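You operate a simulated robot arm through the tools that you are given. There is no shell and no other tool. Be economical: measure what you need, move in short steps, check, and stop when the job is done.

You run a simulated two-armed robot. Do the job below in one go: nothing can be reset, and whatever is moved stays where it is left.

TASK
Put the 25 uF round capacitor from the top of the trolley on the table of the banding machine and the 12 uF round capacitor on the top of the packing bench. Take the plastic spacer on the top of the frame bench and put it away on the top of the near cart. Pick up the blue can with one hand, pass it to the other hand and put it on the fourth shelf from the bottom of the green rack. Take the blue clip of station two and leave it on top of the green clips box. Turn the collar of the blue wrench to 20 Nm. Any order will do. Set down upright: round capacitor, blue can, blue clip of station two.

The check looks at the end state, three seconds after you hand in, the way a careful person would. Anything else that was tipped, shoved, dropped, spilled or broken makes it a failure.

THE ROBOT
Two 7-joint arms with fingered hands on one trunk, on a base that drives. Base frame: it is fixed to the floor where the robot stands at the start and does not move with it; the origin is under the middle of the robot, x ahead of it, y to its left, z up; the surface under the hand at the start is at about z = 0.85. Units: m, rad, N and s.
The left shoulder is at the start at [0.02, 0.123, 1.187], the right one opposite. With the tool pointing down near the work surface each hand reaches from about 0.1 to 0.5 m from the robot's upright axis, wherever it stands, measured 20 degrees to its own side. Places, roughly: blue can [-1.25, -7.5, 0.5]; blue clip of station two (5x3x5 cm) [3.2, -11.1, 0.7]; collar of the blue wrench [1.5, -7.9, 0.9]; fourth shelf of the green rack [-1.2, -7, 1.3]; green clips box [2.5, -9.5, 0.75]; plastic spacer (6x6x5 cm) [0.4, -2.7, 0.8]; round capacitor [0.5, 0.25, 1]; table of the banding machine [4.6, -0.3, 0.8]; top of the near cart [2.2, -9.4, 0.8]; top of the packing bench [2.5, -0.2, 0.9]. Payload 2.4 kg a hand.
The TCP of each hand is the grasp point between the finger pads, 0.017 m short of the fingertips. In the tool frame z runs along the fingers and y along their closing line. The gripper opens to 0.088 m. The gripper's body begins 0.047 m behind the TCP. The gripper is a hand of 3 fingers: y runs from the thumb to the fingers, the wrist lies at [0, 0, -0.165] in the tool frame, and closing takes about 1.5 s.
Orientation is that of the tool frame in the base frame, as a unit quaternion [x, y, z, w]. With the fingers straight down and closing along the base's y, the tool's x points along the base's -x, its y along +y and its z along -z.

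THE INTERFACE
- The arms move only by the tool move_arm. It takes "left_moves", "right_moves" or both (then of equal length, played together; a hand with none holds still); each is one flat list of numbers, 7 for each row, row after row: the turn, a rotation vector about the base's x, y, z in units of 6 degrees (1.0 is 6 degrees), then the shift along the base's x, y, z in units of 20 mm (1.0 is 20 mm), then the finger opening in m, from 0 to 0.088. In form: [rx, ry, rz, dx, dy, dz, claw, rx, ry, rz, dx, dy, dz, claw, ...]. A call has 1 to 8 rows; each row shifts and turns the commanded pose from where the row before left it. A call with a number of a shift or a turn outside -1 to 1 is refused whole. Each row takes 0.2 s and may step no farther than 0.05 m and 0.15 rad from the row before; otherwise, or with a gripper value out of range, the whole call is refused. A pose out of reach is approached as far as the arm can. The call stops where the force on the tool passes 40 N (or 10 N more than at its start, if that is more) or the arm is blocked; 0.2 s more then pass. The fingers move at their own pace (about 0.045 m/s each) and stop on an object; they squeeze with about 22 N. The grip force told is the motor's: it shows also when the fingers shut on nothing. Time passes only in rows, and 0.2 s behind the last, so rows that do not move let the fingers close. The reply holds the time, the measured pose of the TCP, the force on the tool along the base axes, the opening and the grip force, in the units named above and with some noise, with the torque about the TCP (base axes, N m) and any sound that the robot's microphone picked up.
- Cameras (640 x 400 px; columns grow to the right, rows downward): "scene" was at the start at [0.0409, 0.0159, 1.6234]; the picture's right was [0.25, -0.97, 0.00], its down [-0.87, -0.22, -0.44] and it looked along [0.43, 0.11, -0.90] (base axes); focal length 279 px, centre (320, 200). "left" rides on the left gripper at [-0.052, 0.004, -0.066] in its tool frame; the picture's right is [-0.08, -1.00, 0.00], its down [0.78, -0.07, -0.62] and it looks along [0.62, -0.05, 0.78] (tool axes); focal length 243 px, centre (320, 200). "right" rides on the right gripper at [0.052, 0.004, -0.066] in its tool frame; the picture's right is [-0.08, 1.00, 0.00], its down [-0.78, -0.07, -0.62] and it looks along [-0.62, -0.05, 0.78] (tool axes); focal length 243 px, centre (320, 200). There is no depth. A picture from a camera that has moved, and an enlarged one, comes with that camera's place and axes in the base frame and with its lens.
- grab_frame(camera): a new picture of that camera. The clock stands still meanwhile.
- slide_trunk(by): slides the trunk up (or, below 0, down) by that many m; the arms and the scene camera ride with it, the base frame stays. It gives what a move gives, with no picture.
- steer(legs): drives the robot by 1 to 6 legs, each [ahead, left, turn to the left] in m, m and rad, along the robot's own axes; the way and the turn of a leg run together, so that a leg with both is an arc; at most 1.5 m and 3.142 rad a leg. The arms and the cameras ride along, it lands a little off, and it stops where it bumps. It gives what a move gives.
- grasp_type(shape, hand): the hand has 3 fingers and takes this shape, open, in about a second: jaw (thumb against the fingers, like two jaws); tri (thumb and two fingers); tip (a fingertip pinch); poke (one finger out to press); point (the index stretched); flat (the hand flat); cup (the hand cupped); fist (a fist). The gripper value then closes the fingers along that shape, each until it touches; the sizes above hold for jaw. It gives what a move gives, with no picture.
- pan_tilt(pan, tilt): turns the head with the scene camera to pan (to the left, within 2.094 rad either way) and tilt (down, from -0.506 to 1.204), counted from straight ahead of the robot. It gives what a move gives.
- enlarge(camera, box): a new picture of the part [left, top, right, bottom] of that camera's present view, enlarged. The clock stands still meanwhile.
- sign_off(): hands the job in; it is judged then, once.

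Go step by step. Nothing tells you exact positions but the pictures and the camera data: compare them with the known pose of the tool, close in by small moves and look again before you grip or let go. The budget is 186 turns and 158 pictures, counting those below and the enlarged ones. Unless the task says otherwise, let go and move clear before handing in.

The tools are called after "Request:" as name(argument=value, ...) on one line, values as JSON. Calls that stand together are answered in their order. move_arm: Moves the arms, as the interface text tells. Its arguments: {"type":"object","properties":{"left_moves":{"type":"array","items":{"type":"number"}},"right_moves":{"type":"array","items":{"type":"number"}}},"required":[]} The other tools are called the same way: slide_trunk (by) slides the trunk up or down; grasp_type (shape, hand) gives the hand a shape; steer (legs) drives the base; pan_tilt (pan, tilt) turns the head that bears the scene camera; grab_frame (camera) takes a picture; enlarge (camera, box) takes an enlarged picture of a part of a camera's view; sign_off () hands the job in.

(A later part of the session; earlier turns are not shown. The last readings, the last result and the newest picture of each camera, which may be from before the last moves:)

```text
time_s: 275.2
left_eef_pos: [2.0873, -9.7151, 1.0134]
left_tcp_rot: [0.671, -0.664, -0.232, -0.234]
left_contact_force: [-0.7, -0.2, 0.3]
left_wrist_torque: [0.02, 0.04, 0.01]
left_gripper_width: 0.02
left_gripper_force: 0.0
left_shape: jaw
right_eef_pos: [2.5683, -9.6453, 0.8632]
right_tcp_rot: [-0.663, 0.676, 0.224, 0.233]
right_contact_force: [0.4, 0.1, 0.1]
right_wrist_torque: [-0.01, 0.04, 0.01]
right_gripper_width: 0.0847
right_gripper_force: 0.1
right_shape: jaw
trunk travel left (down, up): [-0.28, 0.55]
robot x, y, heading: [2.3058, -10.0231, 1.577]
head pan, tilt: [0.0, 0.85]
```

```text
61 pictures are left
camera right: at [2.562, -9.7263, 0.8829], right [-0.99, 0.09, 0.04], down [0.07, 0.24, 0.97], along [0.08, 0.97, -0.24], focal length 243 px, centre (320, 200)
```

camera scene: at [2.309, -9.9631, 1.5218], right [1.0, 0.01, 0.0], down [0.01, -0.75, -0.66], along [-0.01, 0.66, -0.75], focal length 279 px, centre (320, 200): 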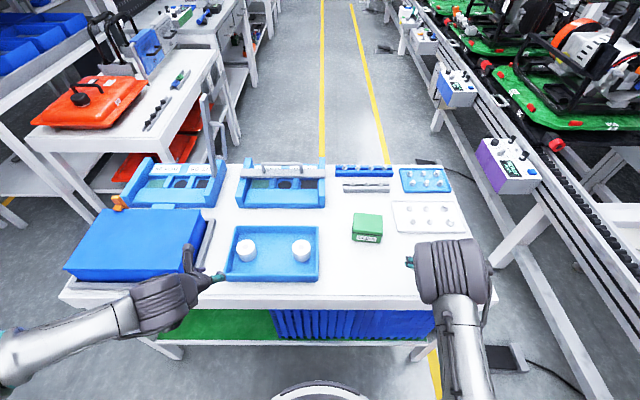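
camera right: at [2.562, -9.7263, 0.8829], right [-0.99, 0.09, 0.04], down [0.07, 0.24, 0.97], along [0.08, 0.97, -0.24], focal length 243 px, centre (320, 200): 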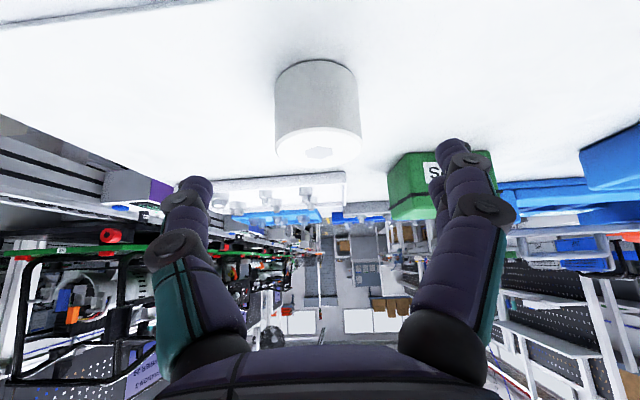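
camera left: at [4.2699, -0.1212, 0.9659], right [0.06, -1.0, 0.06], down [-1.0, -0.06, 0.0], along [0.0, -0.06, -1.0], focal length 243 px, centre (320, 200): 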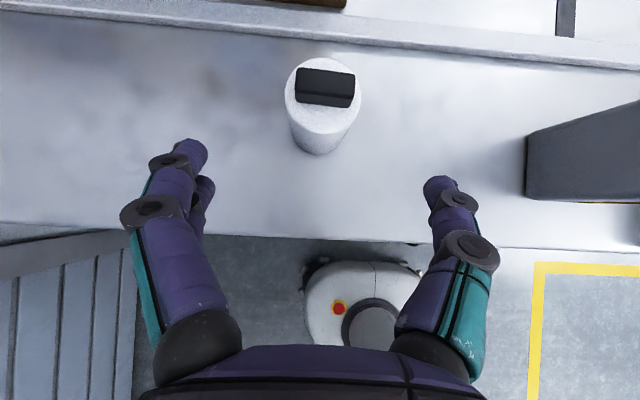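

The spacer stands on the cart. Now to station two: raise the right hand, back off, turn to face +x and strafe south.

Request:
move_arm(right_moves=[0, 0, 0, -0.8, -0.3, 1, 0.06, 0, 0, 0, -0.8, -0.3, 1, 0.04, 0, 0, 0, -0.8, -0.3, 1, 0.04, 0, 0, 0, -0.8, -0.3, 1, 0.04, 0, 0, 0, -0.8, -0.3, 1, 0.04, 0, 0, 0, -0.8, -0.3, 1, 0.04])

Request:
steer(legs=[[-0.3, 0, 0], [0, 0, -1.58], [0, -0.75, 0]])

Request:
pan_tilt(pan=0.0, tilt=0.7)

Request:
grab_frame(camera="scene")

```text
time_s: 276.6
left_eef_pos: [2.0873, -9.7152, 1.0142]
left_tcp_rot: [0.67, -0.665, -0.232, -0.235]
left_contact_force: [0.4, -0.6, -0.3]
left_wrist_torque: [0.0, -0.02, 0.05]
left_gripper_width: 0.0203
left_gripper_force: 0.1
left_shape: jaw
right_eef_pos: [2.4731, -9.6809, 0.9829]
right_tcp_rot: [-0.663, 0.676, 0.224, 0.233]
right_contact_force: [0.5, 0.8, -0.5]
right_wrist_torque: [-0.01, 0.03, -0.01]
right_gripper_width: 0.0406
right_gripper_force: 0.1
right_shape: jaw
trunk travel left (down, up): [-0.28, 0.55]
robot x, y, heading: [2.3116, -10.0239, 1.579]
head pan, tilt: [0.0, 0.85]
```

```text
time_s: 286.1
left_eef_pos: [2.6276, -10.8539, 1.0137]
left_tcp_rot: [-0.007, 0.944, -0.001, 0.33]
left_contact_force: [0.1, 0.1, -0.1]
left_wrist_torque: [-0.02, -0.02, 0.03]
left_gripper_width: 0.02
left_gripper_force: 0.0
left_shape: jaw
right_eef_pos: [2.661, -11.2377, 0.9827]
right_tcp_rot: [0.008, 0.946, -0.007, 0.323]
right_contact_force: [0.1, 0.3, 0.0]
right_wrist_torque: [0.0, 0.01, -0.01]
right_gripper_width: 0.0405
right_gripper_force: 0.0
right_shape: jaw
trunk travel left (down, up): [-0.28, 0.55]
robot x, y, heading: [2.3228, -11.0752, 0.007]
head pan, tilt: [0.0, 0.85]
```

```text
time_s: 286.8
left_eef_pos: [2.6261, -10.8536, 1.0143]
left_tcp_rot: [-0.006, 0.944, -0.001, 0.33]
left_contact_force: [0.0, -0.6, 0.2]
left_wrist_torque: [-0.04, -0.02, 0.01]
left_gripper_width: 0.0202
left_gripper_force: 0.1
left_shape: jaw
right_eef_pos: [2.6619, -11.2383, 0.9833]
right_tcp_rot: [0.009, 0.946, -0.007, 0.323]
right_contact_force: [-0.5, -0.2, 0.0]
right_wrist_torque: [0.0, 0.01, -0.01]
right_gripper_width: 0.0403
right_gripper_force: 0.0
right_shape: jaw
trunk travel left (down, up): [-0.28, 0.55]
robot x, y, heading: [2.3217, -11.0798, 0.014]
head pan, tilt: [0.0, 0.7]
```

```text
60 pictures are left
camera scene: at [2.3857, -11.0741, 1.5341], right [0.01, -1.0, 0.0], down [-0.64, -0.01, -0.76], along [0.76, 0.01, -0.64], focal length 279 px, centre (320, 200)
```

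scene: 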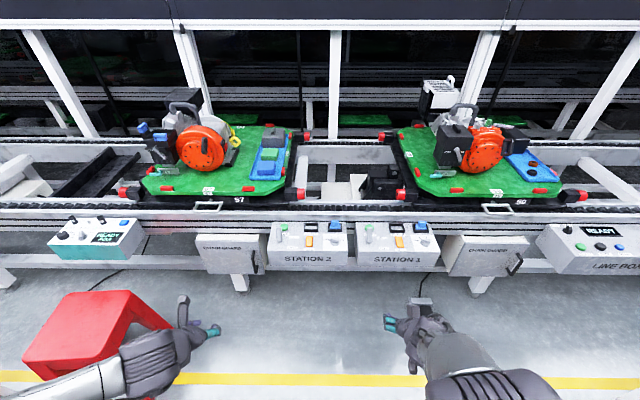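

Request:
enlarge(camera="scene", box=[250, 205, 450, 275])

```text
3.20 times, centred on (350, 240) of scene
camera zoom: at [2.3857, -11.0741, 1.5341], right [0.01, -1.0, 0.0], down [-0.64, -0.01, -0.76], along [0.76, 0.01, -0.64], focal length 892 px, centre (224, 72)
```

zoom: 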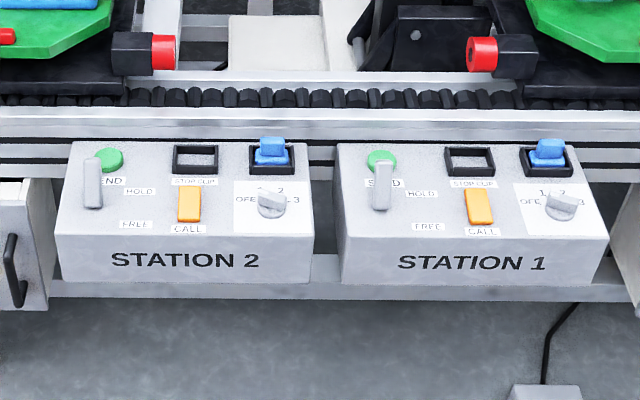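

The blue clip sits in a black socket on the station 2 box near (3.18, −11.12, 0.73). I move closer for a side-lined approach with the right hand.

Request:
steer(legs=[[0, 0, -0.01], [0.36, 0.08, 0]])

Request:
grab_frame(camera="right")

Request:
grab_frame(camera="scene")

```text
time_s: 289.5
left_eef_pos: [2.9885, -10.7734, 1.014]
left_tcp_rot: [-0.001, 0.944, -0.003, 0.33]
left_contact_force: [0.5, -0.5, -0.3]
left_wrist_torque: [0.05, -0.01, 0.0]
left_gripper_width: 0.0201
left_gripper_force: 0.0
left_shape: jaw
right_eef_pos: [3.0178, -11.161, 0.983]
right_tcp_rot: [0.013, 0.947, -0.008, 0.322]
right_contact_force: [0.3, -0.1, 0.5]
right_wrist_torque: [0.0, -0.02, 0.01]
right_gripper_width: 0.0403
right_gripper_force: 0.1
right_shape: jaw
trunk travel left (down, up): [-0.28, 0.55]
robot x, y, heading: [2.6784, -10.9929, 0.006]
head pan, tilt: [0.0, 0.7]
```

```text
58 pictures are left
camera right: at [2.9369, -11.1521, 1.0026], right [0.1, 0.99, 0.04], down [0.24, -0.07, 0.97], along [0.97, -0.08, -0.24], focal length 243 px, centre (320, 200)
```

right: 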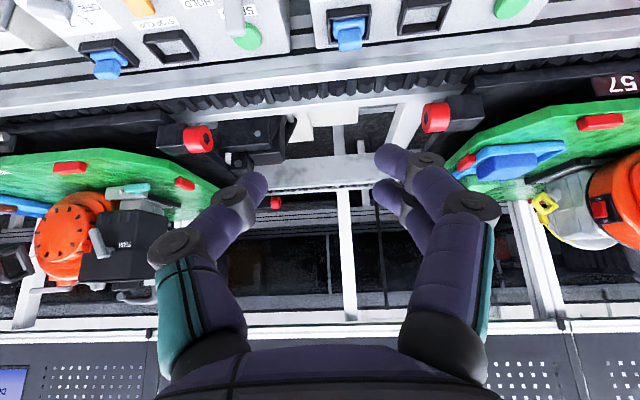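

```text
57 pictures are left
camera scene: at [2.7446, -10.9937, 1.5341], right [0.0, -1.0, 0.0], down [-0.64, 0.0, -0.76], along [0.76, 0.0, -0.64], focal length 279 px, centre (320, 200)
```

scene: 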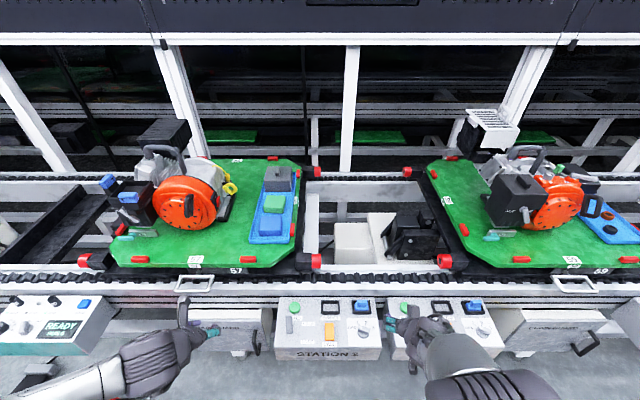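

Triangulated: clip at about (3.208, −11.124, 0.706). I zoom to see its shape.

Request:
enlarge(camera="scene", box=[270, 280, 410, 365])

Request:
enlarge(camera="right", box=[280, 0, 440, 100])

```text
4.57 times, centred on (340, 322) of scene
camera zoom: at [2.7446, -10.9937, 1.5341], right [0.0, -1.0, 0.0], down [-0.64, 0.0, -0.76], along [0.76, 0.0, -0.64], focal length 1275 px, centre (229, -360)
```

zoom: 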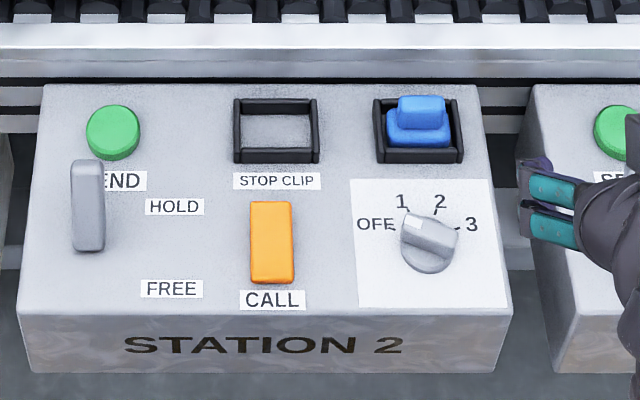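

```text
4.00 times, centred on (360, 50) of right
camera zoom: at [2.9369, -11.1521, 1.0026], right [0.1, 0.99, 0.04], down [0.24, -0.07, 0.97], along [0.97, -0.08, -0.24], focal length 970 px, centre (160, 800)
```

zoom: 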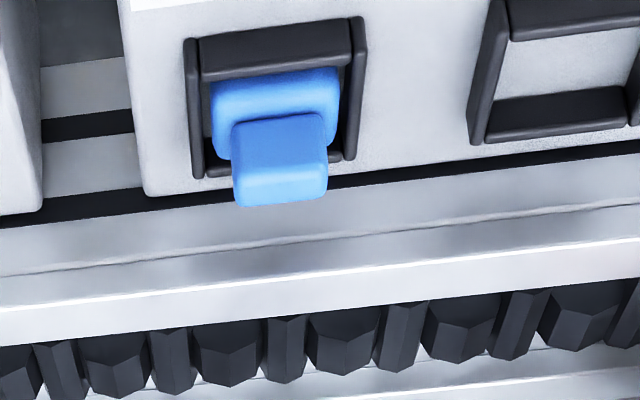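

The grip part is about 34 mm wide at (3.209, −11.125, 0.717). I drive 7 cm closer, lower the trunk and line up above it.

Request:
steer(legs=[[0.07, 0, 0]])

Request:
slide_trunk(by=-0.1)

Request:
move_arm(right_moves=[0, 0.73, 0, 0.72, 0.3, -0.78, 0.07, 0, 0.73, 0, 0.72, 0.3, -0.78, 0.07, 0, 0.73, 0, 0.72, 0.3, -0.78, 0.07, 0, 0, 0, 0.72, 0.3, -0.78, 0.07, 0, 0, 0, 0.72, 0.3, -0.78, 0.07, 0, 0, 0, 0.72, 0.3, -0.78, 0.07])

Request:
grab_frame(camera="right")

Request:
enlarge(camera="scene", box=[280, 260, 460, 372])

```text
time_s: 290.5
left_eef_pos: [3.0591, -10.774, 1.014]
left_tcp_rot: [-0.002, 0.944, -0.003, 0.329]
left_contact_force: [0.0, -0.1, 0.4]
left_wrist_torque: [0.02, 0.0, 0.01]
left_gripper_width: 0.0202
left_gripper_force: 0.0
left_shape: jaw
right_eef_pos: [3.0884, -11.1608, 0.9832]
right_tcp_rot: [0.012, 0.947, -0.008, 0.322]
right_contact_force: [-0.1, 0.2, -0.9]
right_wrist_torque: [0.0, 0.02, 0.03]
right_gripper_width: 0.0408
right_gripper_force: 0.0
right_shape: jaw
trunk travel left (down, up): [-0.28, 0.55]
robot x, y, heading: [2.7499, -10.9935, 0.005]
head pan, tilt: [0.0, 0.7]
```

```text
time_s: 291.8
left_eef_pos: [3.0583, -10.775, 0.9125]
left_tcp_rot: [0.0, 0.944, -0.004, 0.33]
left_contact_force: [-0.4, 0.0, 0.8]
left_wrist_torque: [-0.02, 0.01, 0.01]
left_gripper_width: 0.0201
left_gripper_force: 0.0
left_shape: jaw
right_eef_pos: [3.0869, -11.1599, 0.8833]
right_tcp_rot: [0.013, 0.946, -0.009, 0.323]
right_contact_force: [0.1, -0.5, 0.6]
right_wrist_torque: [0.02, -0.04, -0.01]
right_gripper_width: 0.0407
right_gripper_force: 0.1
right_shape: jaw
trunk travel left (down, up): [-0.18, 0.65]
robot x, y, heading: [2.7495, -10.9947, 0.005]
head pan, tilt: [0.0, 0.7]
```

```text
time_s: 293.2
left_eef_pos: [3.0579, -10.7745, 0.9133]
left_tcp_rot: [-0.001, 0.944, -0.003, 0.33]
left_contact_force: [0.3, 0.5, -0.1]
left_wrist_torque: [0.01, -0.02, 0.02]
left_gripper_width: 0.0204
left_gripper_force: 0.0
left_shape: jaw
right_eef_pos: [3.1759, -11.1243, 0.7889]
right_tcp_rot: [0.011, 0.977, -0.01, 0.212]
right_contact_force: [0.8, -0.2, 0.6]
right_wrist_torque: [-0.03, 0.0, 0.05]
right_gripper_width: 0.0698
right_gripper_force: 0.1
right_shape: jaw
trunk travel left (down, up): [-0.18, 0.65]
robot x, y, heading: [2.7506, -10.9927, 0.004]
head pan, tilt: [0.0, 0.7]
```

```text
54 pictures are left
camera right: at [3.101, -11.1157, 0.8264], right [0.1, 0.99, 0.02], down [0.45, -0.07, 0.89], along [0.89, -0.08, -0.45], focal length 243 px, centre (320, 200)
```

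right: 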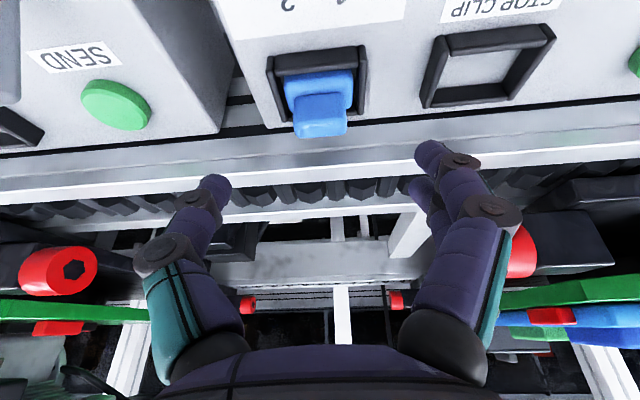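

```text
3.56 times, centred on (370, 316) of scene
camera zoom: at [2.8148, -10.9937, 1.4341], right [0.0, -1.0, 0.0], down [-0.64, 0.0, -0.76], along [0.76, 0.0, -0.64], focal length 992 px, centre (142, -212)
```

zoom: 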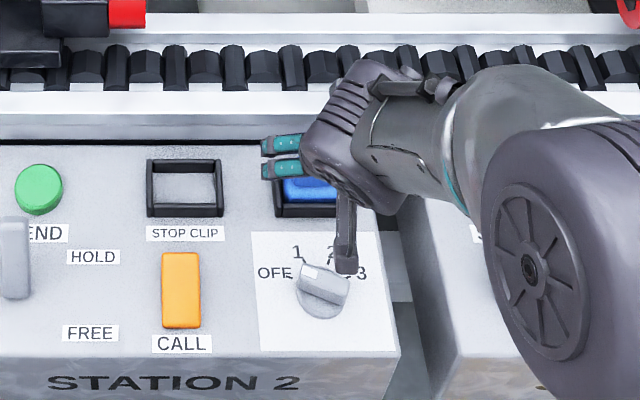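

Well aligned. I go down over the clip's grip part and close.

Request:
move_arm(right_moves=[0, 0, 0, 0.36, -0.01, -0.89, 0.075, 0, 0, 0, 0.36, -0.01, -0.89, 0.075, 0, 0, 0, 0.36, -0.01, -0.89, 0.075, 0, 0, 0, 0.36, -0.01, -0.89, 0.075])

Request:
grab_frame(camera="right")

```text
time_s: 294.2
left_eef_pos: [3.058, -10.7761, 0.9145]
left_tcp_rot: [-0.001, 0.944, -0.003, 0.33]
left_contact_force: [0.1, -0.2, -0.4]
left_wrist_torque: [0.01, -0.02, 0.01]
left_gripper_width: 0.0202
left_gripper_force: 0.1
left_shape: jaw
right_eef_pos: [3.2042, -11.1246, 0.7191]
right_tcp_rot: [0.012, 0.977, -0.01, 0.212]
right_contact_force: [0.3, 0.1, 0.2]
right_wrist_torque: [0.02, -0.01, -0.03]
right_gripper_width: 0.0746
right_gripper_force: 0.1
right_shape: jaw
trunk travel left (down, up): [-0.18, 0.65]
robot x, y, heading: [2.7505, -10.9937, 0.004]
head pan, tilt: [0.0, 0.7]
```

```text
52 pictures are left
camera right: at [3.1292, -11.1171, 0.756], right [0.1, 0.99, 0.02], down [0.45, -0.07, 0.89], along [0.89, -0.08, -0.45], focal length 243 px, centre (320, 200)
```

right: 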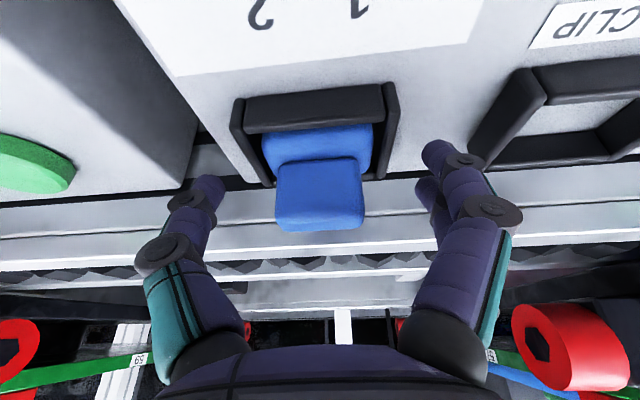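

Request:
move_arm(right_moves=[0, 0, 0, 0, 0, 0, 0.05, 0, 0, 0, 0, 0, 0, 0.02, 0, 0, 0, 0, 0, 0, 0.015, 0, 0, 0, 0, 0, 0, 0.015, 0, 0, 0, 0, 0, 0, 0.015, 0, 0, 0, 0, 0, 0, 0.015])

Request:
grab_frame(camera="right")

```text
time_s: 295.6
left_eef_pos: [3.0576, -10.7753, 0.9143]
left_tcp_rot: [-0.001, 0.944, -0.003, 0.33]
left_contact_force: [-1.0, -0.5, -0.3]
left_wrist_torque: [-0.04, 0.01, -0.04]
left_gripper_width: 0.0202
left_gripper_force: 0.1
left_shape: jaw
right_eef_pos: [3.2038, -11.1246, 0.7195]
right_tcp_rot: [0.012, 0.977, -0.009, 0.213]
right_contact_force: [0.0, -0.2, 2.3]
right_wrist_torque: [0.09, 0.0, -0.02]
right_gripper_width: 0.0282
right_gripper_force: 21.5
right_shape: jaw
trunk travel left (down, up): [-0.18, 0.65]
robot x, y, heading: [2.7535, -10.9909, 0.005]
head pan, tilt: [0.0, 0.7]
```

```text
51 pictures are left
camera right: at [3.129, -11.1169, 0.7563], right [0.1, 0.99, 0.02], down [0.45, -0.07, 0.89], along [0.89, -0.08, -0.45], focal length 243 px, centre (320, 200)
```

right: 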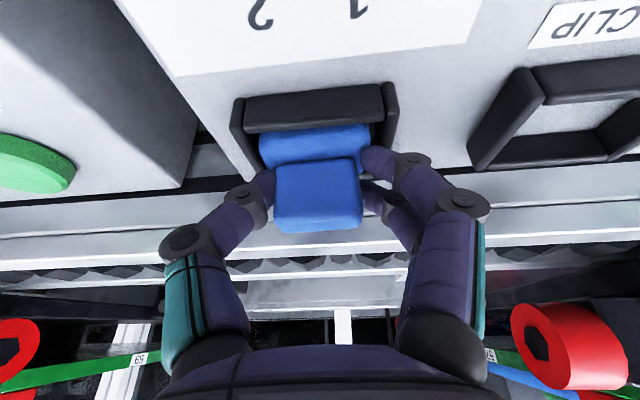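

Gripped on the narrow part. I pull it straight up.

Request:
move_arm(right_moves=[0, 0, 0, 0, 0, 0.5, 0.015, 0, 0, 0, 0, 0, 0.5, 0.015, 0, 0, 0, 0, 0, 1, 0.015, 0, 0, 0, 0, 0, 1, 0.015, 0, 0, 0, 0, 0, 1, 0.015, 0, 0, 0, 0, 0, 1, 0.015, 0, 0, 0, 0, 0, 1, 0.015, 0, 0, 0, 0, 0, 1, 0.015])

Request:
grab_frame(camera="right")

```text
time_s: 297.4
left_eef_pos: [3.0581, -10.7747, 0.913]
left_tcp_rot: [-0.001, 0.944, -0.003, 0.33]
left_contact_force: [-0.1, -0.1, 0.3]
left_wrist_torque: [-0.01, 0.01, -0.01]
left_gripper_width: 0.0208
left_gripper_force: 0.1
left_shape: jaw
right_eef_pos: [3.2031, -11.1248, 0.8575]
right_tcp_rot: [0.013, 0.977, -0.01, 0.212]
right_contact_force: [-1.0, -1.0, -0.5]
right_wrist_torque: [0.0, 0.0, 0.03]
right_gripper_width: 0.0281
right_gripper_force: 21.6
right_shape: jaw
trunk travel left (down, up): [-0.18, 0.65]
robot x, y, heading: [2.7518, -10.9941, 0.002]
head pan, tilt: [0.0, 0.7]
```

```text
50 pictures are left
camera right: at [3.1292, -11.1163, 0.8955], right [0.1, 0.99, 0.02], down [0.45, -0.07, 0.89], along [0.89, -0.08, -0.46], focal length 243 px, centre (320, 200)
```

right: 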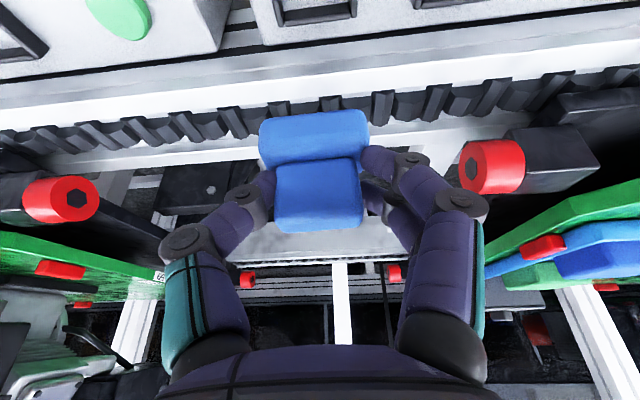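

The clip is out and upright. I raise it, back off, turn to the cart's south side again.

Request:
move_arm(right_moves=[0, 0, 0, -0.5, 0, 1, 0.015, 0, 0, 0, -0.5, 0, 1, 0.015, 0, 0, 0, -0.5, 0, 1, 0.015, 0, 0, 0, -0.5, 0, 0.5, 0.015], left_moves=[0, 0, 0, -0.5, 0, 1, 0.02, 0, 0, 0, -0.5, 0, 1, 0.02, 0, 0, 0, -0.5, 0, 1, 0.02, 0, 0, 0, -0.5, 0, 0.5, 0.02])

Request:
steer(legs=[[-0.42, 0, 0], [0, 0, 1.567], [0.75, 0, 0]])

Request:
pan_tilt(pan=0.0, tilt=0.8)

Request:
grab_frame(camera="scene")

```text
time_s: 298.4
left_eef_pos: [3.0189, -10.7745, 0.9825]
left_tcp_rot: [-0.001, 0.944, -0.003, 0.33]
left_contact_force: [0.1, -0.3, 0.4]
left_wrist_torque: [0.0, 0.01, -0.02]
left_gripper_width: 0.0201
left_gripper_force: 0.1
left_shape: jaw
right_eef_pos: [3.1645, -11.1266, 0.9279]
right_tcp_rot: [0.011, 0.977, -0.008, 0.212]
right_contact_force: [-0.8, 0.4, 0.2]
right_wrist_torque: [0.01, -0.01, 0.02]
right_gripper_width: 0.0279
right_gripper_force: 21.9
right_shape: jaw
trunk travel left (down, up): [-0.18, 0.65]
robot x, y, heading: [2.7469, -10.9957, 0.003]
head pan, tilt: [0.0, 0.7]
```

```text
time_s: 308.4
left_eef_pos: [2.1196, -9.9814, 0.9841]
left_tcp_rot: [-0.664, 0.671, 0.229, 0.237]
left_contact_force: [0.0, -0.1, -0.8]
left_wrist_torque: [0.02, -0.01, -0.01]
left_gripper_width: 0.0202
left_gripper_force: 0.1
left_shape: jaw
right_eef_pos: [2.4723, -9.8384, 0.9275]
right_tcp_rot: [-0.678, 0.704, 0.141, 0.158]
right_contact_force: [0.3, 0.3, -0.1]
right_wrist_torque: [0.02, 0.02, 0.03]
right_gripper_width: 0.0278
right_gripper_force: 21.5
right_shape: jaw
trunk travel left (down, up): [-0.18, 0.65]
robot x, y, heading: [2.3349, -10.2578, 1.56]
head pan, tilt: [0.0, 0.7]
```

```text
time_s: 309.1
left_eef_pos: [2.1198, -9.9809, 0.9831]
left_tcp_rot: [-0.664, 0.671, 0.229, 0.237]
left_contact_force: [-1.1, -0.8, -0.4]
left_wrist_torque: [-0.04, 0.02, 0.0]
left_gripper_width: 0.0203
left_gripper_force: 0.1
left_shape: jaw
right_eef_pos: [2.4707, -9.8397, 0.9273]
right_tcp_rot: [-0.679, 0.703, 0.143, 0.158]
right_contact_force: [0.1, -0.1, -0.4]
right_wrist_torque: [-0.03, 0.0, 0.02]
right_gripper_width: 0.0281
right_gripper_force: 22.3
right_shape: jaw
trunk travel left (down, up): [-0.18, 0.65]
robot x, y, heading: [2.3298, -10.2523, 1.567]
head pan, tilt: [0.0, 0.799]
```

```text
49 pictures are left
camera scene: at [2.336, -10.1917, 1.4259], right [1.0, -0.01, 0.0], down [-0.01, -0.72, -0.7], along [0.01, 0.7, -0.72], focal length 279 px, centre (320, 200)
```

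scene: 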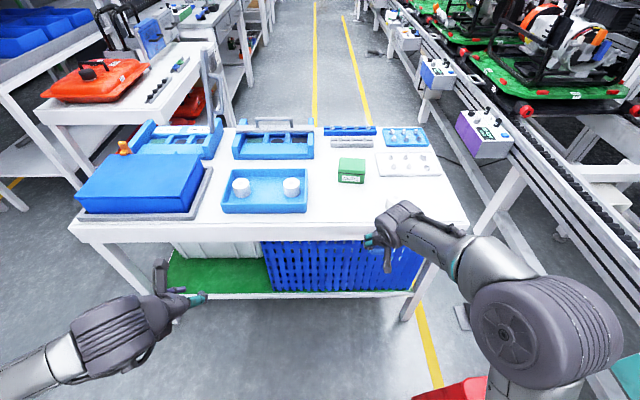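

Request:
enlarge(camera="scene", box=[300, 130, 460, 230])

```text
4.00 times, centred on (380, 180) of scene
camera zoom: at [2.336, -10.1917, 1.4259], right [1.0, -0.01, 0.0], down [-0.01, -0.72, -0.7], along [0.01, 0.7, -0.72], focal length 1116 px, centre (80, 280)
```

zoom: 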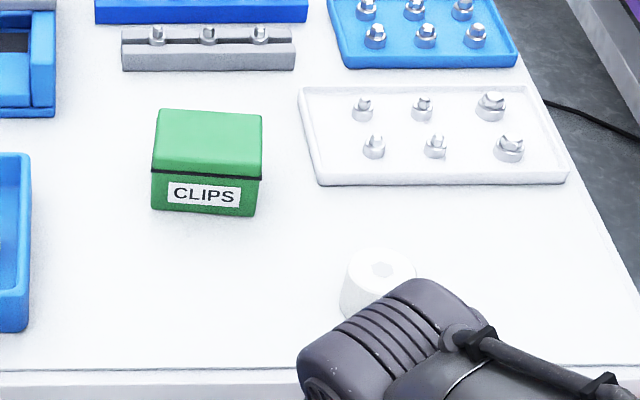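

Green box top centre at about (2.452, −9.442, z 0.83). I drive up close and bring the clip over it.

Request:
steer(legs=[[0.3, 0, 0]])

Request:
move_arm(right_moves=[0, 0, 0, -0.3, 0.8, 0, 0.015, 0, 0, 0, -0.3, 0.8, 0, 0.015, 0, 0, 0, -0.3, 0.8, 0, 0.015, 0, 0, 0, 0, 0.8, 0, 0.015, 0, 0, 0, 0, 0.8, 0, 0.015])

Request:
grab_frame(camera="right")

Request:
grab_frame(camera="scene")

```text
time_s: 311.1
left_eef_pos: [2.1231, -9.6823, 0.9831]
left_tcp_rot: [-0.664, 0.671, 0.23, 0.237]
left_contact_force: [0.2, -0.8, -0.8]
left_wrist_torque: [-0.02, 0.01, -0.03]
left_gripper_width: 0.0201
left_gripper_force: 0.1
left_shape: jaw
right_eef_pos: [2.4734, -9.5415, 0.9264]
right_tcp_rot: [-0.678, 0.704, 0.142, 0.157]
right_contact_force: [-1.0, -0.6, 0.0]
right_wrist_torque: [0.01, -0.01, 0.02]
right_gripper_width: 0.0279
right_gripper_force: 22.3
right_shape: jaw
trunk travel left (down, up): [-0.18, 0.65]
robot x, y, heading: [2.3373, -9.9556, 1.56]
head pan, tilt: [0.0, 0.799]
```

```text
time_s: 312.4
left_eef_pos: [2.1223, -9.6833, 0.9842]
left_tcp_rot: [-0.665, 0.671, 0.229, 0.236]
left_contact_force: [-0.2, -0.7, 0.1]
left_wrist_torque: [0.0, -0.03, 0.01]
left_gripper_width: 0.0202
left_gripper_force: 0.1
left_shape: jaw
right_eef_pos: [2.4567, -9.4613, 0.9262]
right_tcp_rot: [-0.678, 0.704, 0.142, 0.157]
right_contact_force: [0.2, 0.1, -1.5]
right_wrist_torque: [0.01, 0.02, 0.01]
right_gripper_width: 0.0278
right_gripper_force: 22.4
right_shape: jaw
trunk travel left (down, up): [-0.18, 0.65]
robot x, y, heading: [2.3387, -9.9559, 1.56]
head pan, tilt: [0.0, 0.799]
```

```text
47 pictures are left
camera right: at [2.4486, -9.5353, 0.9647], right [-0.99, 0.12, 0.02], down [0.07, 0.45, 0.89], along [0.09, 0.89, -0.45], focal length 243 px, centre (320, 200)
```

right: 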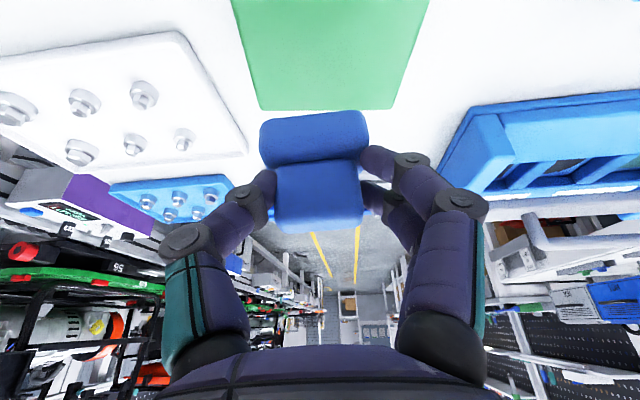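

```text
46 pictures are left
camera scene: at [2.339, -9.894, 1.4258], right [1.0, -0.01, 0.0], down [-0.01, -0.72, -0.7], along [0.01, 0.7, -0.72], focal length 279 px, centre (320, 200)
```

scene: 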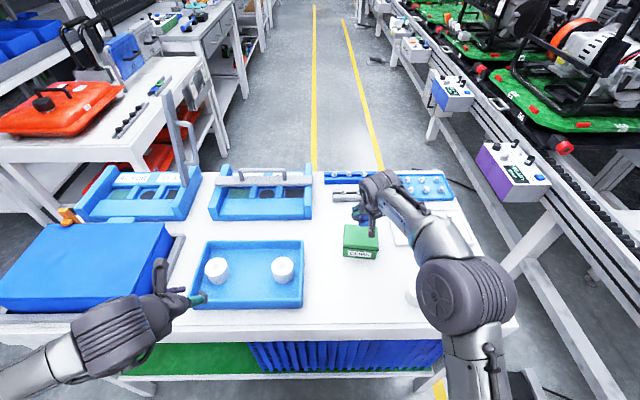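

I shift 12 mm deeper and lower to just above the box top.

Request:
move_arm(right_moves=[0, 0, 0, -0.15, 0.6, 0, 0.015, 0, 0, 0, 0, 0, -0.7, 0.015, 0, 0, 0, 0, 0, -0.7, 0.015, 0, 0, 0, 0, 0, -0.6, 0.015])

Request:
grab_frame(camera="right")

```text
time_s: 313.4
left_eef_pos: [2.1229, -9.6841, 0.9836]
left_tcp_rot: [-0.665, 0.671, 0.229, 0.236]
left_contact_force: [0.7, 0.0, 0.1]
left_wrist_torque: [0.01, 0.0, 0.0]
left_gripper_width: 0.0201
left_gripper_force: 0.0
left_shape: jaw
right_eef_pos: [2.4554, -9.4497, 0.8883]
right_tcp_rot: [-0.678, 0.704, 0.141, 0.158]
right_contact_force: [-0.1, 0.2, -0.3]
right_wrist_torque: [0.02, 0.01, 0.07]
right_gripper_width: 0.0278
right_gripper_force: 22.2
right_shape: jaw
trunk travel left (down, up): [-0.18, 0.65]
robot x, y, heading: [2.3385, -9.959, 1.556]
head pan, tilt: [0.0, 0.799]
```

```text
45 pictures are left
camera right: at [2.446, -9.5232, 0.9249], right [-0.99, 0.12, 0.02], down [0.07, 0.45, 0.89], along [0.09, 0.89, -0.46], focal length 243 px, centre (320, 200)
```

right: 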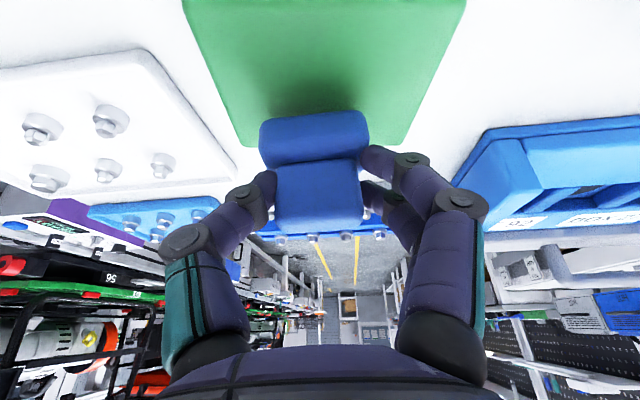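

Request:
move_arm(right_moves=[0, 0, 0, 0, 0, -0.2, 0.015])

Request:
move_arm(right_moves=[0, 0, 0, 0, 0, -0.15, 0.015])

Request:
move_arm(right_moves=[0, 0, 0, 0, 0, -0.15, 0.015])

```text
time_s: 313.8
left_eef_pos: [2.1226, -9.6829, 0.9834]
left_tcp_rot: [-0.665, 0.67, 0.23, 0.236]
left_contact_force: [-0.8, -0.1, -0.8]
left_wrist_torque: [-0.03, 0.0, 0.03]
left_gripper_width: 0.0201
left_gripper_force: 0.1
left_shape: jaw
right_eef_pos: [2.4544, -9.4498, 0.8832]
right_tcp_rot: [-0.678, 0.704, 0.142, 0.157]
right_contact_force: [0.8, 0.3, 0.7]
right_wrist_torque: [-0.01, -0.02, 0.01]
right_gripper_width: 0.0282
right_gripper_force: 21.8
right_shape: jaw
trunk travel left (down, up): [-0.18, 0.65]
robot x, y, heading: [2.3364, -9.9551, 1.561]
head pan, tilt: [0.0, 0.799]
```

```text
time_s: 314.1
left_eef_pos: [2.123, -9.6838, 0.9842]
left_tcp_rot: [-0.664, 0.671, 0.229, 0.237]
left_contact_force: [-0.2, 0.9, 0.0]
left_wrist_torque: [0.01, 0.02, -0.01]
left_gripper_width: 0.0199
left_gripper_force: 0.1
left_shape: jaw
right_eef_pos: [2.4544, -9.4514, 0.8811]
right_tcp_rot: [-0.678, 0.704, 0.143, 0.158]
right_contact_force: [-0.1, -0.6, 0.2]
right_wrist_torque: [-0.03, -0.01, 0.01]
right_gripper_width: 0.028
right_gripper_force: 21.5
right_shape: jaw
trunk travel left (down, up): [-0.18, 0.65]
robot x, y, heading: [2.3383, -9.9547, 1.56]
head pan, tilt: [0.0, 0.799]
```

```text
time_s: 314.6
left_eef_pos: [2.1224, -9.685, 0.984]
left_tcp_rot: [-0.664, 0.671, 0.23, 0.237]
left_contact_force: [0.5, -0.1, 0.0]
left_wrist_torque: [-0.01, 0.0, -0.03]
left_gripper_width: 0.02
left_gripper_force: 0.1
left_shape: jaw
right_eef_pos: [2.4533, -9.4507, 0.8788]
right_tcp_rot: [-0.678, 0.704, 0.144, 0.158]
right_contact_force: [0.4, -1.2, 7.3]
right_wrist_torque: [-0.02, 0.13, -0.02]
right_gripper_width: 0.0281
right_gripper_force: 22.2
right_shape: jaw
trunk travel left (down, up): [-0.18, 0.65]
robot x, y, heading: [2.3396, -9.9561, 1.559]
head pan, tilt: [0.0, 0.799]
```

Contact at 7 N. I open and draw straight back up along the tool.

Request:
move_arm(right_moves=[0, 0, 0, 0, 0, 0, 0.035, 0, 0, 0, 0, 0, 0, 0.06, 0, 0, 0, 0, 0, 0, 0.07, 0, 0, 0, 0, 0, 0, 0.07, 0, 0, 0, 0, -0.4, 0.9, 0.07, 0, 0, 0, 0, -0.4, 0.9, 0.07, 0, 0, 0, 0, -0.4, 0.9, 0.07, 0, 0, 0, 0, -0.4, 0.9, 0.07])

Request:
grab_frame(camera="right")

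```text
time_s: 316.4
left_eef_pos: [2.1232, -9.6829, 0.9825]
left_tcp_rot: [-0.664, 0.671, 0.23, 0.237]
left_contact_force: [-0.2, 0.7, 0.2]
left_wrist_torque: [-0.04, -0.02, 0.0]
left_gripper_width: 0.0204
left_gripper_force: 0.0
left_shape: jaw
right_eef_pos: [2.4538, -9.4834, 0.9478]
right_tcp_rot: [-0.678, 0.703, 0.142, 0.158]
right_contact_force: [0.0, 0.4, -0.3]
right_wrist_torque: [0.02, -0.03, 0.04]
right_gripper_width: 0.0697
right_gripper_force: 0.2
right_shape: jaw
trunk travel left (down, up): [-0.18, 0.65]
robot x, y, heading: [2.3388, -9.9562, 1.558]
head pan, tilt: [0.0, 0.799]
```

```text
44 pictures are left
camera right: at [2.4454, -9.5559, 0.9867], right [-0.99, 0.12, 0.02], down [0.07, 0.45, 0.89], along [0.1, 0.89, -0.46], focal length 243 px, centre (320, 200)
```

right: 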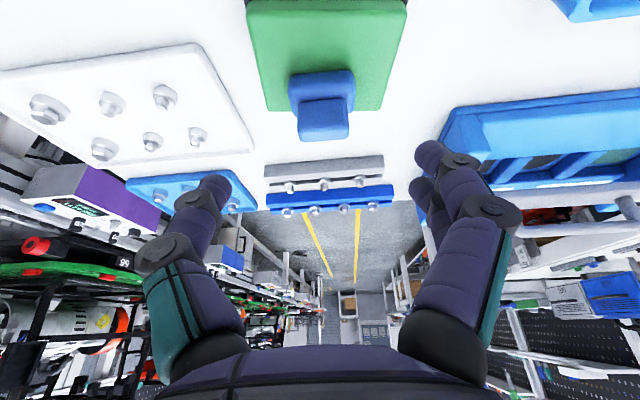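

The clip stands upright on the green box. Next the blue can: I raise trunk and hand, and drive back through the gap into the west corridor to the green rack.

Request:
move_arm(right_moves=[0, 0, 0, 0, -0.8, 1, 0.05, 0, 0, 0, 0, -0.8, 1, 0.03, 0, 0, 0, 0, -0.8, 0.5, 0.02, 0, 0, 0, 0, -0.8, 0.5, 0.02, 0, 0, 0, 0, -0.8, 0, 0.02])

Request:
slide_trunk(by=0.22)

Request:
steer(legs=[[-0.16, 0, 0], [0, 0, 1.582], [1.05, 0, 0], [0.35, 0.0, 0], [0, 0.5, 0]])

```text
time_s: 317.6
left_eef_pos: [2.1234, -9.6838, 0.9836]
left_tcp_rot: [-0.664, 0.671, 0.229, 0.237]
left_contact_force: [0.2, 0.2, 0.7]
left_wrist_torque: [-0.01, -0.02, 0.01]
left_gripper_width: 0.0202
left_gripper_force: 0.1
left_shape: jaw
right_eef_pos: [2.4538, -9.5621, 1.0083]
right_tcp_rot: [-0.678, 0.704, 0.142, 0.158]
right_contact_force: [0.1, 0.1, -0.3]
right_wrist_torque: [0.01, 0.02, 0.0]
right_gripper_width: 0.0202
right_gripper_force: 0.0
right_shape: jaw
trunk travel left (down, up): [-0.18, 0.65]
robot x, y, heading: [2.3399, -9.9555, 1.564]
head pan, tilt: [0.0, 0.799]
```

```text
time_s: 319.9
left_eef_pos: [2.1225, -9.684, 1.2037]
left_tcp_rot: [-0.664, 0.671, 0.229, 0.237]
left_contact_force: [-0.2, -0.5, 0.3]
left_wrist_torque: [0.01, -0.02, 0.01]
left_gripper_width: 0.0202
left_gripper_force: 0.1
left_shape: jaw
right_eef_pos: [2.4529, -9.562, 1.2284]
right_tcp_rot: [-0.678, 0.704, 0.142, 0.158]
right_contact_force: [-0.4, 0.4, 0.5]
right_wrist_torque: [0.01, 0.02, -0.03]
right_gripper_width: 0.0202
right_gripper_force: 0.1
right_shape: jaw
trunk travel left (down, up): [-0.4, 0.43]
robot x, y, heading: [2.3381, -9.9557, 1.558]
head pan, tilt: [0.0, 0.799]
```

```text
time_s: 334.6
left_eef_pos: [0.6803, -10.8462, 1.2039]
left_tcp_rot: [0.944, 0.002, -0.33, -0.003]
left_contact_force: [0.0, 0.3, 1.0]
left_wrist_torque: [-0.02, 0.04, 0.0]
left_gripper_width: 0.0201
left_gripper_force: 0.1
left_shape: jaw
right_eef_pos: [0.5543, -10.5181, 1.2289]
right_tcp_rot: [0.977, -0.011, -0.212, -0.01]
right_contact_force: [-0.6, 0.2, 0.3]
right_wrist_torque: [-0.01, 0.01, 0.02]
right_gripper_width: 0.0203
right_gripper_force: 0.1
right_shape: jaw
trunk travel left (down, up): [-0.4, 0.43]
robot x, y, heading: [0.9508, -10.6231, -3.136]
head pan, tilt: [0.0, 0.799]
```

I strafed the wrong way (south), no contact. Now north, west into the corridor, then north to the rack.

Request:
steer(legs=[[0, -1.0, 0], [1.29, 0, 0], [0, 0, -1.577], [1.4, 0, 0], [0.7, 0, 0], [0, 0, 1.571]])

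Request:
pan_tilt(pan=0.0, tilt=0.9)

Request:
grab_frame(camera="scene")

```text
time_s: 363.4
left_eef_pos: [-0.6321, -7.7809, 1.2043]
left_tcp_rot: [0.944, 0.007, -0.33, -0.001]
left_contact_force: [-0.1, -0.1, -0.1]
left_wrist_torque: [0.04, -0.03, 0.01]
left_gripper_width: 0.0201
left_gripper_force: 0.0
left_shape: jaw
right_eef_pos: [-0.7621, -7.4543, 1.2285]
right_tcp_rot: [0.977, -0.005, -0.212, -0.008]
right_contact_force: [0.0, -0.2, 0.2]
right_wrist_torque: [0.0, -0.03, 0.01]
right_gripper_width: 0.0203
right_gripper_force: 0.1
right_shape: jaw
trunk travel left (down, up): [-0.4, 0.43]
robot x, y, heading: [-0.3685, -7.5571, -3.13]
head pan, tilt: [0.0, 0.799]
```

```text
time_s: 364.1
left_eef_pos: [-0.6325, -7.7812, 1.2038]
left_tcp_rot: [0.944, 0.008, -0.33, -0.001]
left_contact_force: [0.9, 0.0, 0.3]
left_wrist_torque: [0.01, -0.04, -0.02]
left_gripper_width: 0.0202
left_gripper_force: 0.0
left_shape: jaw
right_eef_pos: [-0.7638, -7.4542, 1.2284]
right_tcp_rot: [0.977, -0.006, -0.212, -0.009]
right_contact_force: [-0.5, 0.6, 0.0]
right_wrist_torque: [0.0, 0.01, 0.03]
right_gripper_width: 0.0203
right_gripper_force: 0.1
right_shape: jaw
trunk travel left (down, up): [-0.4, 0.43]
robot x, y, heading: [-0.3662, -7.5583, -3.132]
head pan, tilt: [0.0, 0.901]
```

```text
43 pictures are left
camera scene: at [-0.422, -7.5592, 1.638], right [-0.02, 1.0, 0.0], down [0.78, 0.01, -0.62], along [-0.62, -0.01, -0.78], focal length 279 px, centre (320, 200)
```

scene: 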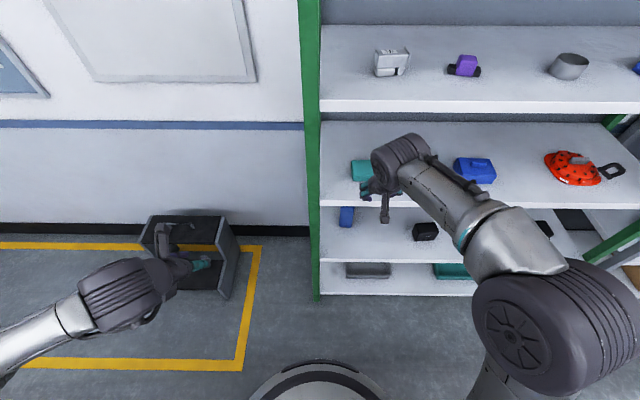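

The blue can is near (−1.16, −7.45) on the second shelf (z ≈ 0.5), shelf fronts at x ≈ −1.0. I lower the trunk fully and bring the right hand to horizontal in front of it.

Request:
slide_trunk(by=-0.4)

Request:
move_arm(right_moves=[0, 1, 0, 0, 0, -1, 0.05, 0, 1, 0, 0, 0, -1, 0.088, 0, 1, 0, 0, 0, -1, 0.088, 0, 1, 0, 0, 0, -1, 0.088, 0, 1, 0, 0, 0, -1, 0.088, 0, 1, 0, 0, 0, -1, 0.088, 0, 1, 0, 0, 0, -1, 0.088, 0, 1, 0, 0, 0, -1, 0.088])

Request:
grab_frame(camera="right")

Request:
grab_frame(camera="scene")

```text
time_s: 367.9
left_eef_pos: [-0.6328, -7.7808, 0.8041]
left_tcp_rot: [0.944, 0.007, -0.329, -0.001]
left_contact_force: [0.2, -0.8, -0.2]
left_wrist_torque: [-0.03, 0.03, 0.02]
left_gripper_width: 0.0203
left_gripper_force: 0.2
left_shape: jaw
right_eef_pos: [-0.7635, -7.4536, 0.8294]
right_tcp_rot: [0.977, -0.006, -0.211, -0.008]
right_contact_force: [-0.2, 0.3, -0.6]
right_wrist_torque: [0.03, -0.02, -0.03]
right_gripper_width: 0.0204
right_gripper_force: 0.1
right_shape: jaw
trunk travel left (down, up): [0.0, 0.83]
robot x, y, heading: [-0.3647, -7.5602, -3.128]
head pan, tilt: [0.0, 0.901]
```

```text
time_s: 369.7
left_eef_pos: [-0.6322, -7.7803, 0.8036]
left_tcp_rot: [0.944, 0.008, -0.33, -0.001]
left_contact_force: [0.0, 0.5, 0.1]
left_wrist_torque: [0.02, 0.02, -0.01]
left_gripper_width: 0.02
left_gripper_force: 0.0
left_shape: jaw
right_eef_pos: [-0.7629, -7.459, 0.6754]
right_tcp_rot: [0.82, 0.001, -0.573, 0.01]
right_contact_force: [0.2, -0.2, -0.3]
right_wrist_torque: [-0.01, 0.01, 0.01]
right_gripper_width: 0.0877
right_gripper_force: 0.1
right_shape: jaw
right hand out of reach, approached as far as the arm can: row 5
trunk travel left (down, up): [0.0, 0.83]
robot x, y, heading: [-0.3681, -7.5579, -3.121]
head pan, tilt: [0.0, 0.901]
```

```text
42 pictures are left
camera right: at [-0.6832, -7.462, 0.6487], right [-0.02, -1.0, 0.09], down [0.31, 0.08, 0.95], along [-0.95, 0.05, 0.31], focal length 243 px, centre (320, 200)
```

right: 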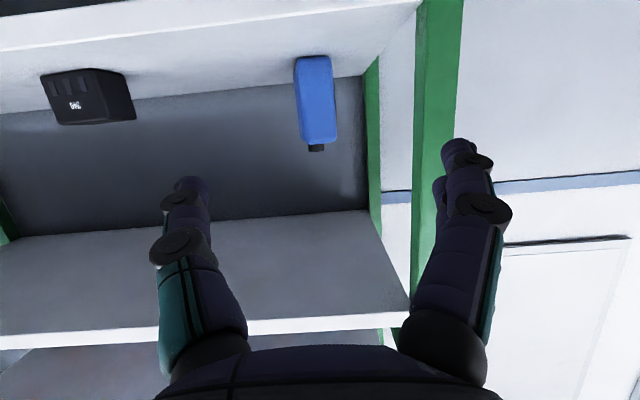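

```text
41 pictures are left
camera scene: at [-0.4219, -7.5592, 1.238], right [-0.02, 1.0, 0.0], down [0.78, 0.01, -0.62], along [-0.62, -0.01, -0.78], focal length 279 px, centre (320, 200)
```

scene: 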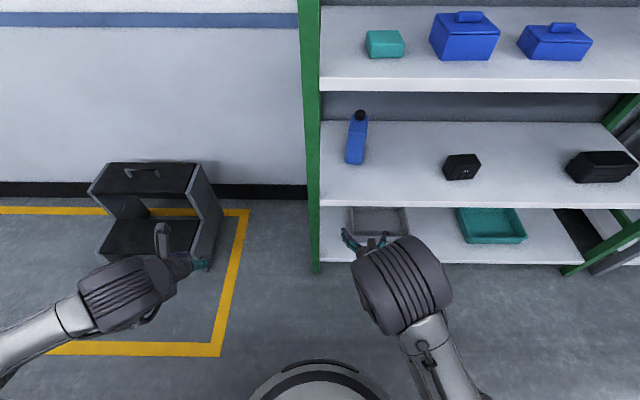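

The can is a bottle-like blue can with a black cap, standing at about (−1.16, −7.448), z 0.53–0.70. I zoom in for its width.

Request:
enlarge(camera="right", box=[270, 30, 370, 170])

Request:
enlarge(camera="scene", box=[310, 90, 410, 180])

```text
2.86 times, centred on (320, 100) of right
camera zoom: at [-0.6832, -7.462, 0.6487], right [-0.02, -1.0, 0.09], down [0.31, 0.08, 0.95], along [-0.95, 0.05, 0.31], focal length 693 px, centre (320, 486)
```

zoom: 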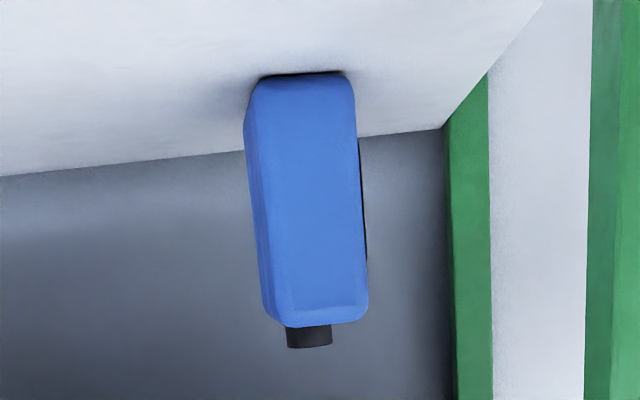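

```text
4.44 times, centred on (360, 135) of scene
camera zoom: at [-0.4219, -7.5592, 1.238], right [-0.02, 1.0, 0.0], down [0.78, 0.01, -0.62], along [-0.62, -0.01, -0.78], focal length 1240 px, centre (142, 489)
```

zoom: 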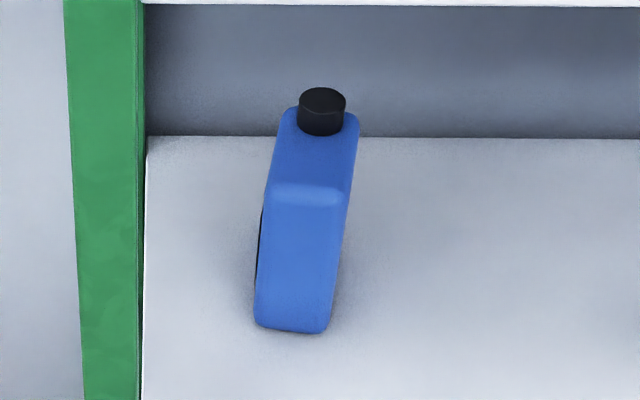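

The can is 59 mm wide, its front face at x ≈ −1.131, base z ≈ 0.55. I drive 0.235 m closer and check the line-up.

Request:
steer(legs=[[0.235, 0, 0]])

Request:
move_arm(right_moves=[0, 0, 0, -0.6, 0.3, -0.8, 0.088, 0, 0, 0, -0.6, 0.2, -0.8, 0.088, 0, 0, 0, -0.6, 0, -0.8, 0.088, 0, 0, 0, -0.6, 0, -0.8, 0.088])

Request:
grab_frame(camera="right")

Request:
grab_frame(camera="scene")

```text
time_s: 371.4
left_eef_pos: [-0.8681, -7.7849, 0.8033]
left_tcp_rot: [0.944, 0.008, -0.33, -0.001]
left_contact_force: [-0.3, -0.2, 0.5]
left_wrist_torque: [-0.01, 0.01, -0.02]
left_gripper_width: 0.0202
left_gripper_force: 0.0
left_shape: jaw
right_eef_pos: [-0.9997, -7.4635, 0.6753]
right_tcp_rot: [0.82, 0.0, -0.572, 0.011]
right_contact_force: [0.0, -0.1, -0.1]
right_wrist_torque: [0.02, -0.03, 0.01]
right_gripper_width: 0.0879
right_gripper_force: 0.1
right_shape: jaw
trunk travel left (down, up): [0.0, 0.83]
robot x, y, heading: [-0.5997, -7.5639, -3.121]
head pan, tilt: [0.0, 0.901]
```

```text
time_s: 372.4
left_eef_pos: [-0.8683, -7.7843, 0.8041]
left_tcp_rot: [0.944, 0.007, -0.33, -0.001]
left_contact_force: [-0.2, -0.1, 0.1]
left_wrist_torque: [-0.03, 0.01, -0.03]
left_gripper_width: 0.0202
left_gripper_force: 0.0
left_shape: jaw
right_eef_pos: [-1.0466, -7.4542, 0.6115]
right_tcp_rot: [0.82, 0.0, -0.573, 0.01]
right_contact_force: [0.0, 0.6, -0.5]
right_wrist_torque: [0.02, -0.01, 0.0]
right_gripper_width: 0.0881
right_gripper_force: 0.0
right_shape: jaw
trunk travel left (down, up): [0.0, 0.83]
robot x, y, heading: [-0.6036, -7.5608, -3.126]
head pan, tilt: [0.0, 0.901]
```

```text
38 pictures are left
camera right: at [-0.9673, -7.4559, 0.5846], right [-0.02, -1.0, 0.1], down [0.31, 0.09, 0.95], along [-0.95, 0.05, 0.31], focal length 243 px, centre (320, 200)
```

right: 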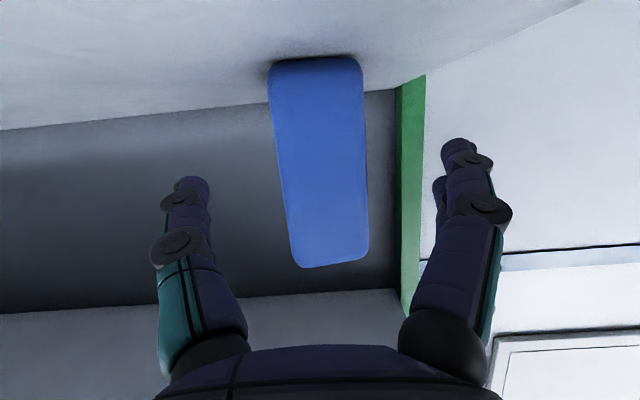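

```text
37 pictures are left
camera scene: at [-0.6575, -7.5629, 1.238], right [-0.02, 1.0, 0.0], down [0.78, 0.01, -0.62], along [-0.62, -0.01, -0.78], focal length 279 px, centre (320, 200)
```

scene: 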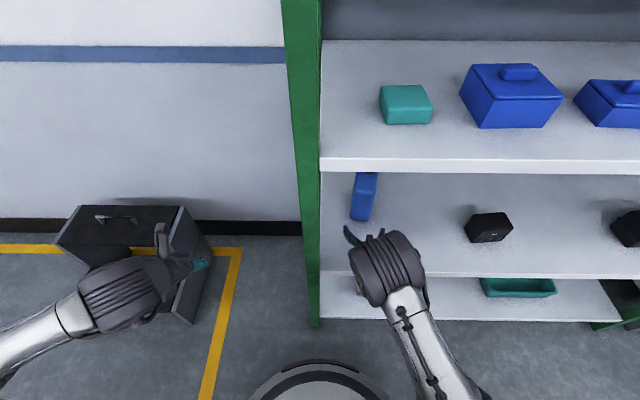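

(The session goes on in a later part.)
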